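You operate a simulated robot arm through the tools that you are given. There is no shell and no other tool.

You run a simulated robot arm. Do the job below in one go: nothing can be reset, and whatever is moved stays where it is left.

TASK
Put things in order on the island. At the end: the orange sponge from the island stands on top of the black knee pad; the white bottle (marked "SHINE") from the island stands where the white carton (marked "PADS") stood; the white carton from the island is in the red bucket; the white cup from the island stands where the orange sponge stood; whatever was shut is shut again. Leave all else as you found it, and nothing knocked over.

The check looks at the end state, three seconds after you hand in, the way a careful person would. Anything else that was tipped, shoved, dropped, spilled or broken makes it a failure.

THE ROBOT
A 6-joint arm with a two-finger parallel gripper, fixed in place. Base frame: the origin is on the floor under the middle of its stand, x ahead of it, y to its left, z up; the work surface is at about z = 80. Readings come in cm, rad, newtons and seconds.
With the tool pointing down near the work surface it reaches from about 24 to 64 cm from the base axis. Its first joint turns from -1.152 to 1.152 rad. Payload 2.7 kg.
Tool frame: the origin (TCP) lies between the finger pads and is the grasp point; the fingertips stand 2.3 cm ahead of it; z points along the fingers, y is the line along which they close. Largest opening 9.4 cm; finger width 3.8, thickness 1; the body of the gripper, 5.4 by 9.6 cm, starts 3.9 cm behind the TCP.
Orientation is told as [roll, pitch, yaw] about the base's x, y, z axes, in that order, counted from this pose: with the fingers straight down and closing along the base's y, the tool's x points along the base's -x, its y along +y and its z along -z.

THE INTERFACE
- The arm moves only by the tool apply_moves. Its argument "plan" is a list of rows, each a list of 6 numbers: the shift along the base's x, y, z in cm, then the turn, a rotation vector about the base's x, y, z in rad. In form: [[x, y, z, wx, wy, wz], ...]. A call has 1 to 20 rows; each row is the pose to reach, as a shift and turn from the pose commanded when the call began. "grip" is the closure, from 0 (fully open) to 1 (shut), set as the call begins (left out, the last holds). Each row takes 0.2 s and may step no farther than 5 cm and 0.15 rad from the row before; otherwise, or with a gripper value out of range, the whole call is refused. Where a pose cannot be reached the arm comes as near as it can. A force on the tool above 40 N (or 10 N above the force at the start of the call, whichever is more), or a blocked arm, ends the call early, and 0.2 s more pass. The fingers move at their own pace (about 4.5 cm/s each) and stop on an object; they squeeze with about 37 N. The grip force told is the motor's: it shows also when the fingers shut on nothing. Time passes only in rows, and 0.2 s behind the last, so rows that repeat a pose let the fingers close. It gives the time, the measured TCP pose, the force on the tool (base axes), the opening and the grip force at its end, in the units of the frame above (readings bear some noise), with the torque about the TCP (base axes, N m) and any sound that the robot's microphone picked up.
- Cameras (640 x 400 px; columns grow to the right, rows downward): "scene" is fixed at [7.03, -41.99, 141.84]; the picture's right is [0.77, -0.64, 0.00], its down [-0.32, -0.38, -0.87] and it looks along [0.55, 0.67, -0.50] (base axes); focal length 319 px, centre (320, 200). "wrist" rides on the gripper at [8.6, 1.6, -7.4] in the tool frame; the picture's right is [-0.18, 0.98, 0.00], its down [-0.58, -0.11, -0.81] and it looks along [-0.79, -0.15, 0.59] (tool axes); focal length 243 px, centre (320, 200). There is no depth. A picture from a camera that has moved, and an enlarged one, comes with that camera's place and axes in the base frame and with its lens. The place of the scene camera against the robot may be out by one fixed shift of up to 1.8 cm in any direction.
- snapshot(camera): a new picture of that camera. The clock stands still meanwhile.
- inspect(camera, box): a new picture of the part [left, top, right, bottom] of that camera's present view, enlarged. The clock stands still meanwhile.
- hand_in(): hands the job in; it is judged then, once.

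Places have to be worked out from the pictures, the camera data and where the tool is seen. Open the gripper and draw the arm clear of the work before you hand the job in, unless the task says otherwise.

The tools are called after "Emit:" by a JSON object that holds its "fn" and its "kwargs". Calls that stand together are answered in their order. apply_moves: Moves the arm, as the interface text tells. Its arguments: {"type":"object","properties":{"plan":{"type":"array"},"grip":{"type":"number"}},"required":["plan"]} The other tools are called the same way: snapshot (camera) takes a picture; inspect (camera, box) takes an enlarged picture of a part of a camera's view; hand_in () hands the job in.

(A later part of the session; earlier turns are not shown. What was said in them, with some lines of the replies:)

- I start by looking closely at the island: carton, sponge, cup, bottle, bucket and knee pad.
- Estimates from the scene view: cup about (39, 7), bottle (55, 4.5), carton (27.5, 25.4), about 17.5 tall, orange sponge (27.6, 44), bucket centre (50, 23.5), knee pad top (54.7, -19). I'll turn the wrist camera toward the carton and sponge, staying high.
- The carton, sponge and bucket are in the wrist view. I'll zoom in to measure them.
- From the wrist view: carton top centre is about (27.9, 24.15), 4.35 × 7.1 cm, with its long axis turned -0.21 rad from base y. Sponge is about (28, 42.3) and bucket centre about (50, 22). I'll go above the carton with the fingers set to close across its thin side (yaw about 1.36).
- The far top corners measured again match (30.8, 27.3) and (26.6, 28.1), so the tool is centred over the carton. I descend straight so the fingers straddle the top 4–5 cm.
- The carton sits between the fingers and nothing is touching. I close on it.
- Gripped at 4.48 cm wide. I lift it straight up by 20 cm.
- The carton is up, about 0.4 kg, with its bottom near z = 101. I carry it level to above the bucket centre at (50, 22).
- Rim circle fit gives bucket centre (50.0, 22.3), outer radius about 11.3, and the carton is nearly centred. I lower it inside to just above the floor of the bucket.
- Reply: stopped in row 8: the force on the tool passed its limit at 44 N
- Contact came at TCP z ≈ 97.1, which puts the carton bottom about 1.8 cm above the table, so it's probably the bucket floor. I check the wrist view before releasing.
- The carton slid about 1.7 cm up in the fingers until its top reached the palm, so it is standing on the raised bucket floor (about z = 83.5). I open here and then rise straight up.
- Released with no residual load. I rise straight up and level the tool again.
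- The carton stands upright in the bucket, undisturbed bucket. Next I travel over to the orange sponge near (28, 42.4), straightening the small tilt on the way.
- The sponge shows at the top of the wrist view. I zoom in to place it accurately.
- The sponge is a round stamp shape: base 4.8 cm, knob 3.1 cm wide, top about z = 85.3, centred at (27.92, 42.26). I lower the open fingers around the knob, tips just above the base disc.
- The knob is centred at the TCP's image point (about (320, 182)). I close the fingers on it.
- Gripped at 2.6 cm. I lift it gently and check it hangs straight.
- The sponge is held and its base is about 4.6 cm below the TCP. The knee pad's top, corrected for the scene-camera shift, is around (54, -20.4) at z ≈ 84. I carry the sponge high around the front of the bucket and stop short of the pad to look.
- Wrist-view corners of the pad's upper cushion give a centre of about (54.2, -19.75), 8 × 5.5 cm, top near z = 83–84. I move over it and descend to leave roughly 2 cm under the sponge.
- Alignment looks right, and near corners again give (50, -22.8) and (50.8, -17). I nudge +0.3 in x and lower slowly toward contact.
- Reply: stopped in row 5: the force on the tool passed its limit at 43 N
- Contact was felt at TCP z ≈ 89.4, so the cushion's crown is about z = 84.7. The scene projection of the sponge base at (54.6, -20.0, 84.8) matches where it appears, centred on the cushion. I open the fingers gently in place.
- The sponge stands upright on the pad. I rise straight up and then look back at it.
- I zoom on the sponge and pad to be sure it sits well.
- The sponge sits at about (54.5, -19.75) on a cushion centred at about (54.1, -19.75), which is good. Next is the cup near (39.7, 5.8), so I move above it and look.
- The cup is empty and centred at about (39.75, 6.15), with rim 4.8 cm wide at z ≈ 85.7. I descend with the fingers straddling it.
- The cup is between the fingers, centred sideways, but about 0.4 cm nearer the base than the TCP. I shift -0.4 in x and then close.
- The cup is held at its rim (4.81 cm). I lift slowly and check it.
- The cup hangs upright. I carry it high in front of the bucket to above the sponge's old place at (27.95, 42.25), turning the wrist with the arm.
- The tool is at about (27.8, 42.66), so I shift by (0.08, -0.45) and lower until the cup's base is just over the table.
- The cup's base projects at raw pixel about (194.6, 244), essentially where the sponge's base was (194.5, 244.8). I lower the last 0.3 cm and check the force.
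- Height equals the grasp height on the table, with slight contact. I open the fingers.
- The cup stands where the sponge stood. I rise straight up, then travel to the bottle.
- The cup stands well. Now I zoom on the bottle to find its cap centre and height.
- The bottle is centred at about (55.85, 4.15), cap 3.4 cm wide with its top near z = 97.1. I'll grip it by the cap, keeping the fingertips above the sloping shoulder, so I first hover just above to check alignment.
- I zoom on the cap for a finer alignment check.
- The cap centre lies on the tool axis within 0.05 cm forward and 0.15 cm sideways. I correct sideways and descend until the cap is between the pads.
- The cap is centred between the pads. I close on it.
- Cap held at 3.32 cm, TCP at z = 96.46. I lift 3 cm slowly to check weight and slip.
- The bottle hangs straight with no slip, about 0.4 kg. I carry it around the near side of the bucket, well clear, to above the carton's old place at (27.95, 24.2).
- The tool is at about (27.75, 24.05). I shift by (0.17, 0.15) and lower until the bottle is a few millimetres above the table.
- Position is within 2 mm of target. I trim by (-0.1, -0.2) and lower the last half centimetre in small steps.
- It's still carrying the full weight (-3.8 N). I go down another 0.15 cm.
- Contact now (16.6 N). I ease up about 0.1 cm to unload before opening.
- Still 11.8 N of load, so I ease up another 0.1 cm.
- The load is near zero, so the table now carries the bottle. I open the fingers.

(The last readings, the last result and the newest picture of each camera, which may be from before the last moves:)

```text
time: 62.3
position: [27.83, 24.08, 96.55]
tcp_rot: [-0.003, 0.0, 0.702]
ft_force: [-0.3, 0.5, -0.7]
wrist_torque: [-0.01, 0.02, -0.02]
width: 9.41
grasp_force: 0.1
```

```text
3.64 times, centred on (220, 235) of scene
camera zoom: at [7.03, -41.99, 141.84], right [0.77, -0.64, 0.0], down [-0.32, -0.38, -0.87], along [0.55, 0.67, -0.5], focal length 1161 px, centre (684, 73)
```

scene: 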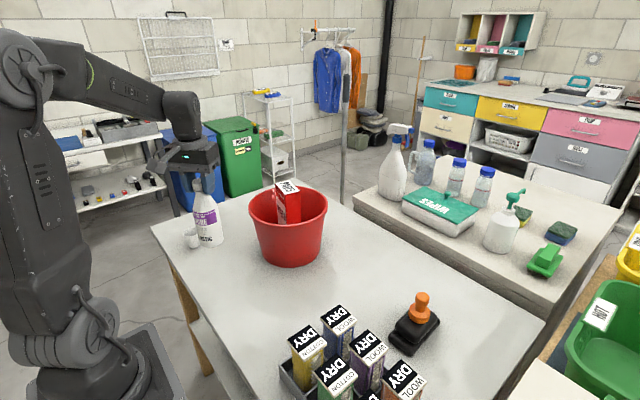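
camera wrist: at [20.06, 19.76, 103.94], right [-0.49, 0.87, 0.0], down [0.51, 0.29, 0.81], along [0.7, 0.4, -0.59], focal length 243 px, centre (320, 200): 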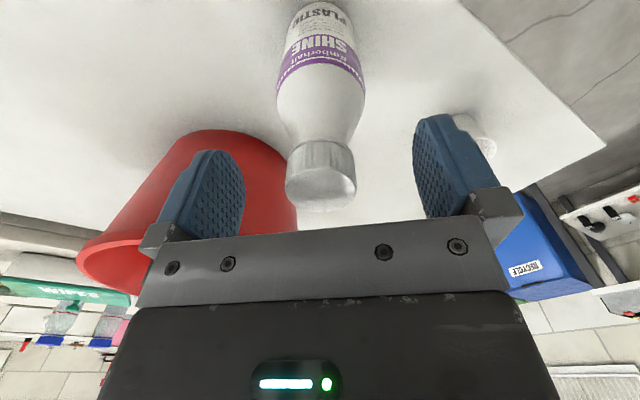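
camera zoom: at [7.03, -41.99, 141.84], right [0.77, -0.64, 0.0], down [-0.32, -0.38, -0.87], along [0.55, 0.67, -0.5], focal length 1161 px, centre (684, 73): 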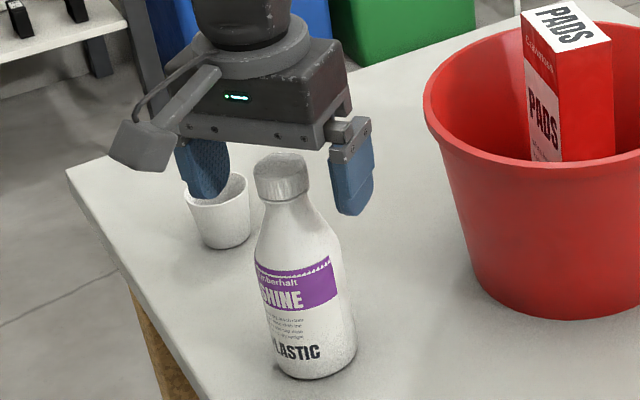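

The bottle stands on its own. I rise straight up and draw the arm clear.

Emit:
{"fn": "apply_moves", "kwargs": {"plan": [[0, 0, 1.5, 0, 0, 0], [0, 0, 4, 0, 0, 0], [0, 0, 8, 0, 0, 0], [0, 0, 12, 0, 0, 0], [0, 0, 16, 0, 0, 0], [0, 0, 20, 0, 0, 0], [0, 0, 24, 0, 0, 0], [1.3, -3.5, 26, 0, 0, -0.1], [2.6, -7, 26, 0, 0, -0.2], [3.9, -10.5, 26, 0, 0, -0.3], [5.2, -14, 26, 0, 0, -0.4], [6.5, -17.5, 26, 0, 0, -0.5], [7, -21, 26, 0, 0, -0.6], [7, -24, 26, 0, 0, -0.7], [7, -24, 26, 0, 0, -0.7]], "grip": 0}}

Emit:
{"fn": "snapshot", "kwargs": {"camera": "scene"}}

Emit:
{"fn": "snapshot", "kwargs": {"camera": "wrist"}}

Emit:
{"fn": "inspect", "kwargs": {"camera": "scene", "box": [150, 170, 350, 300]}}

```text
time: 65.5
position: [34.9, 0.09, 122.78]
tcp_rot: [-0.003, 0.0, 0.002]
ft_force: [-0.6, -0.3, 0.3]
wrist_torque: [-0.01, -0.03, 0.0]
width: 9.4
grasp_force: 0.0
```

```text
taken
```

scene: 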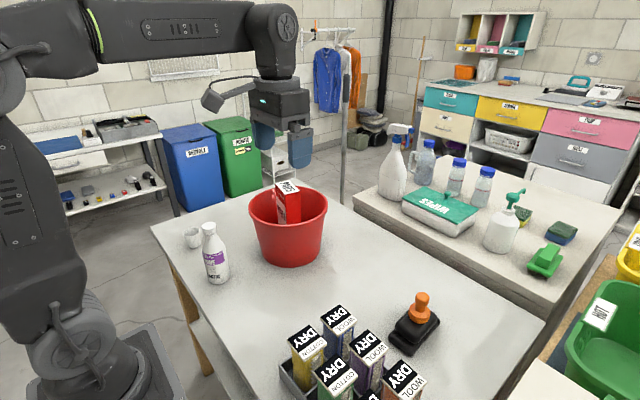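

```text
taken
camera wrist: at [26.2, 1.79, 130.17], right [0.18, 0.98, 0.0], down [0.58, -0.11, 0.81], along [0.79, -0.15, -0.59], focal length 243 px, centre (320, 200)
```

wrist: 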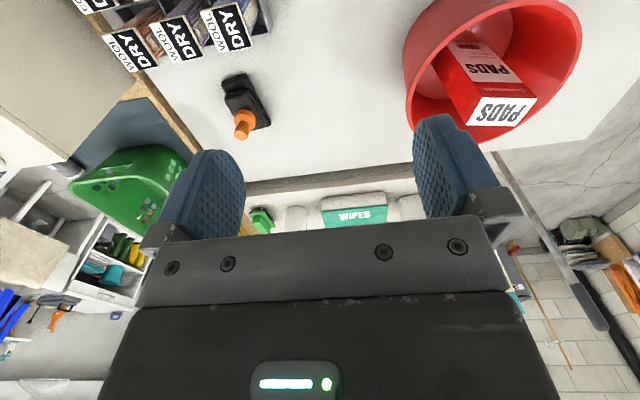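

```text
3.08 times, centred on (250, 235) of scene
camera zoom: at [7.03, -41.99, 141.84], right [0.77, -0.64, 0.0], down [-0.32, -0.38, -0.87], along [0.55, 0.67, -0.5], focal length 982 px, centre (535, 92)
```

zoom: 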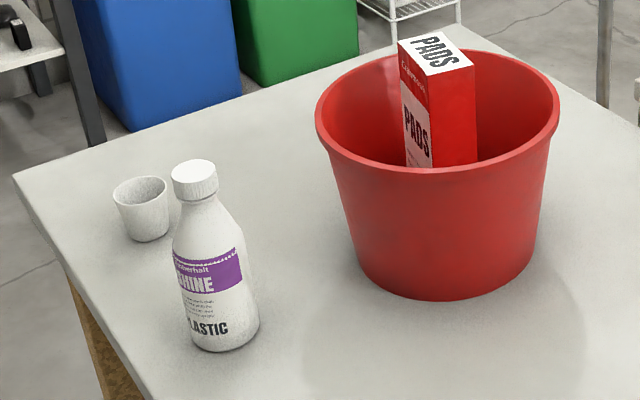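

Final check: the sponge stands on the knee pad, the bottle on the carton's old spot (base at pixel (218.5, 277) against a target of (220, 277)), the carton is upright in the unmoved bucket, and the cup is on the sponge's old spot. The gripper is open and the arm is clear, so I hand in.

Emit:
{"fn": "hand_in", "kwargs": {}}

```text
The job is handed in.
```

The job is handed in and all four items are where you asked. No verdict came back with the hand-in.

- **Orange sponge:** it stands upright near the middle of the black knee pad.
- **White bottle ("SHINE"):** it stands where the carton stood, within about half a centimetre by the last picture.
- **White carton ("PADS"):** it stands upright in the red bucket, sticking out a few centimetres above the rim. It pressed against the bucket floor and slid about 1.7 cm up in the gripper as I lowered it. The bucket did not visibly move.
- **White cup:** it stands where the sponge stood, within a few millimetres.

I opened nothing, so there was nothing to shut again. The last pictures show nothing knocked over, and the bucket and knee pad where they were. The gripper is open and the arm is raised clear of the island.
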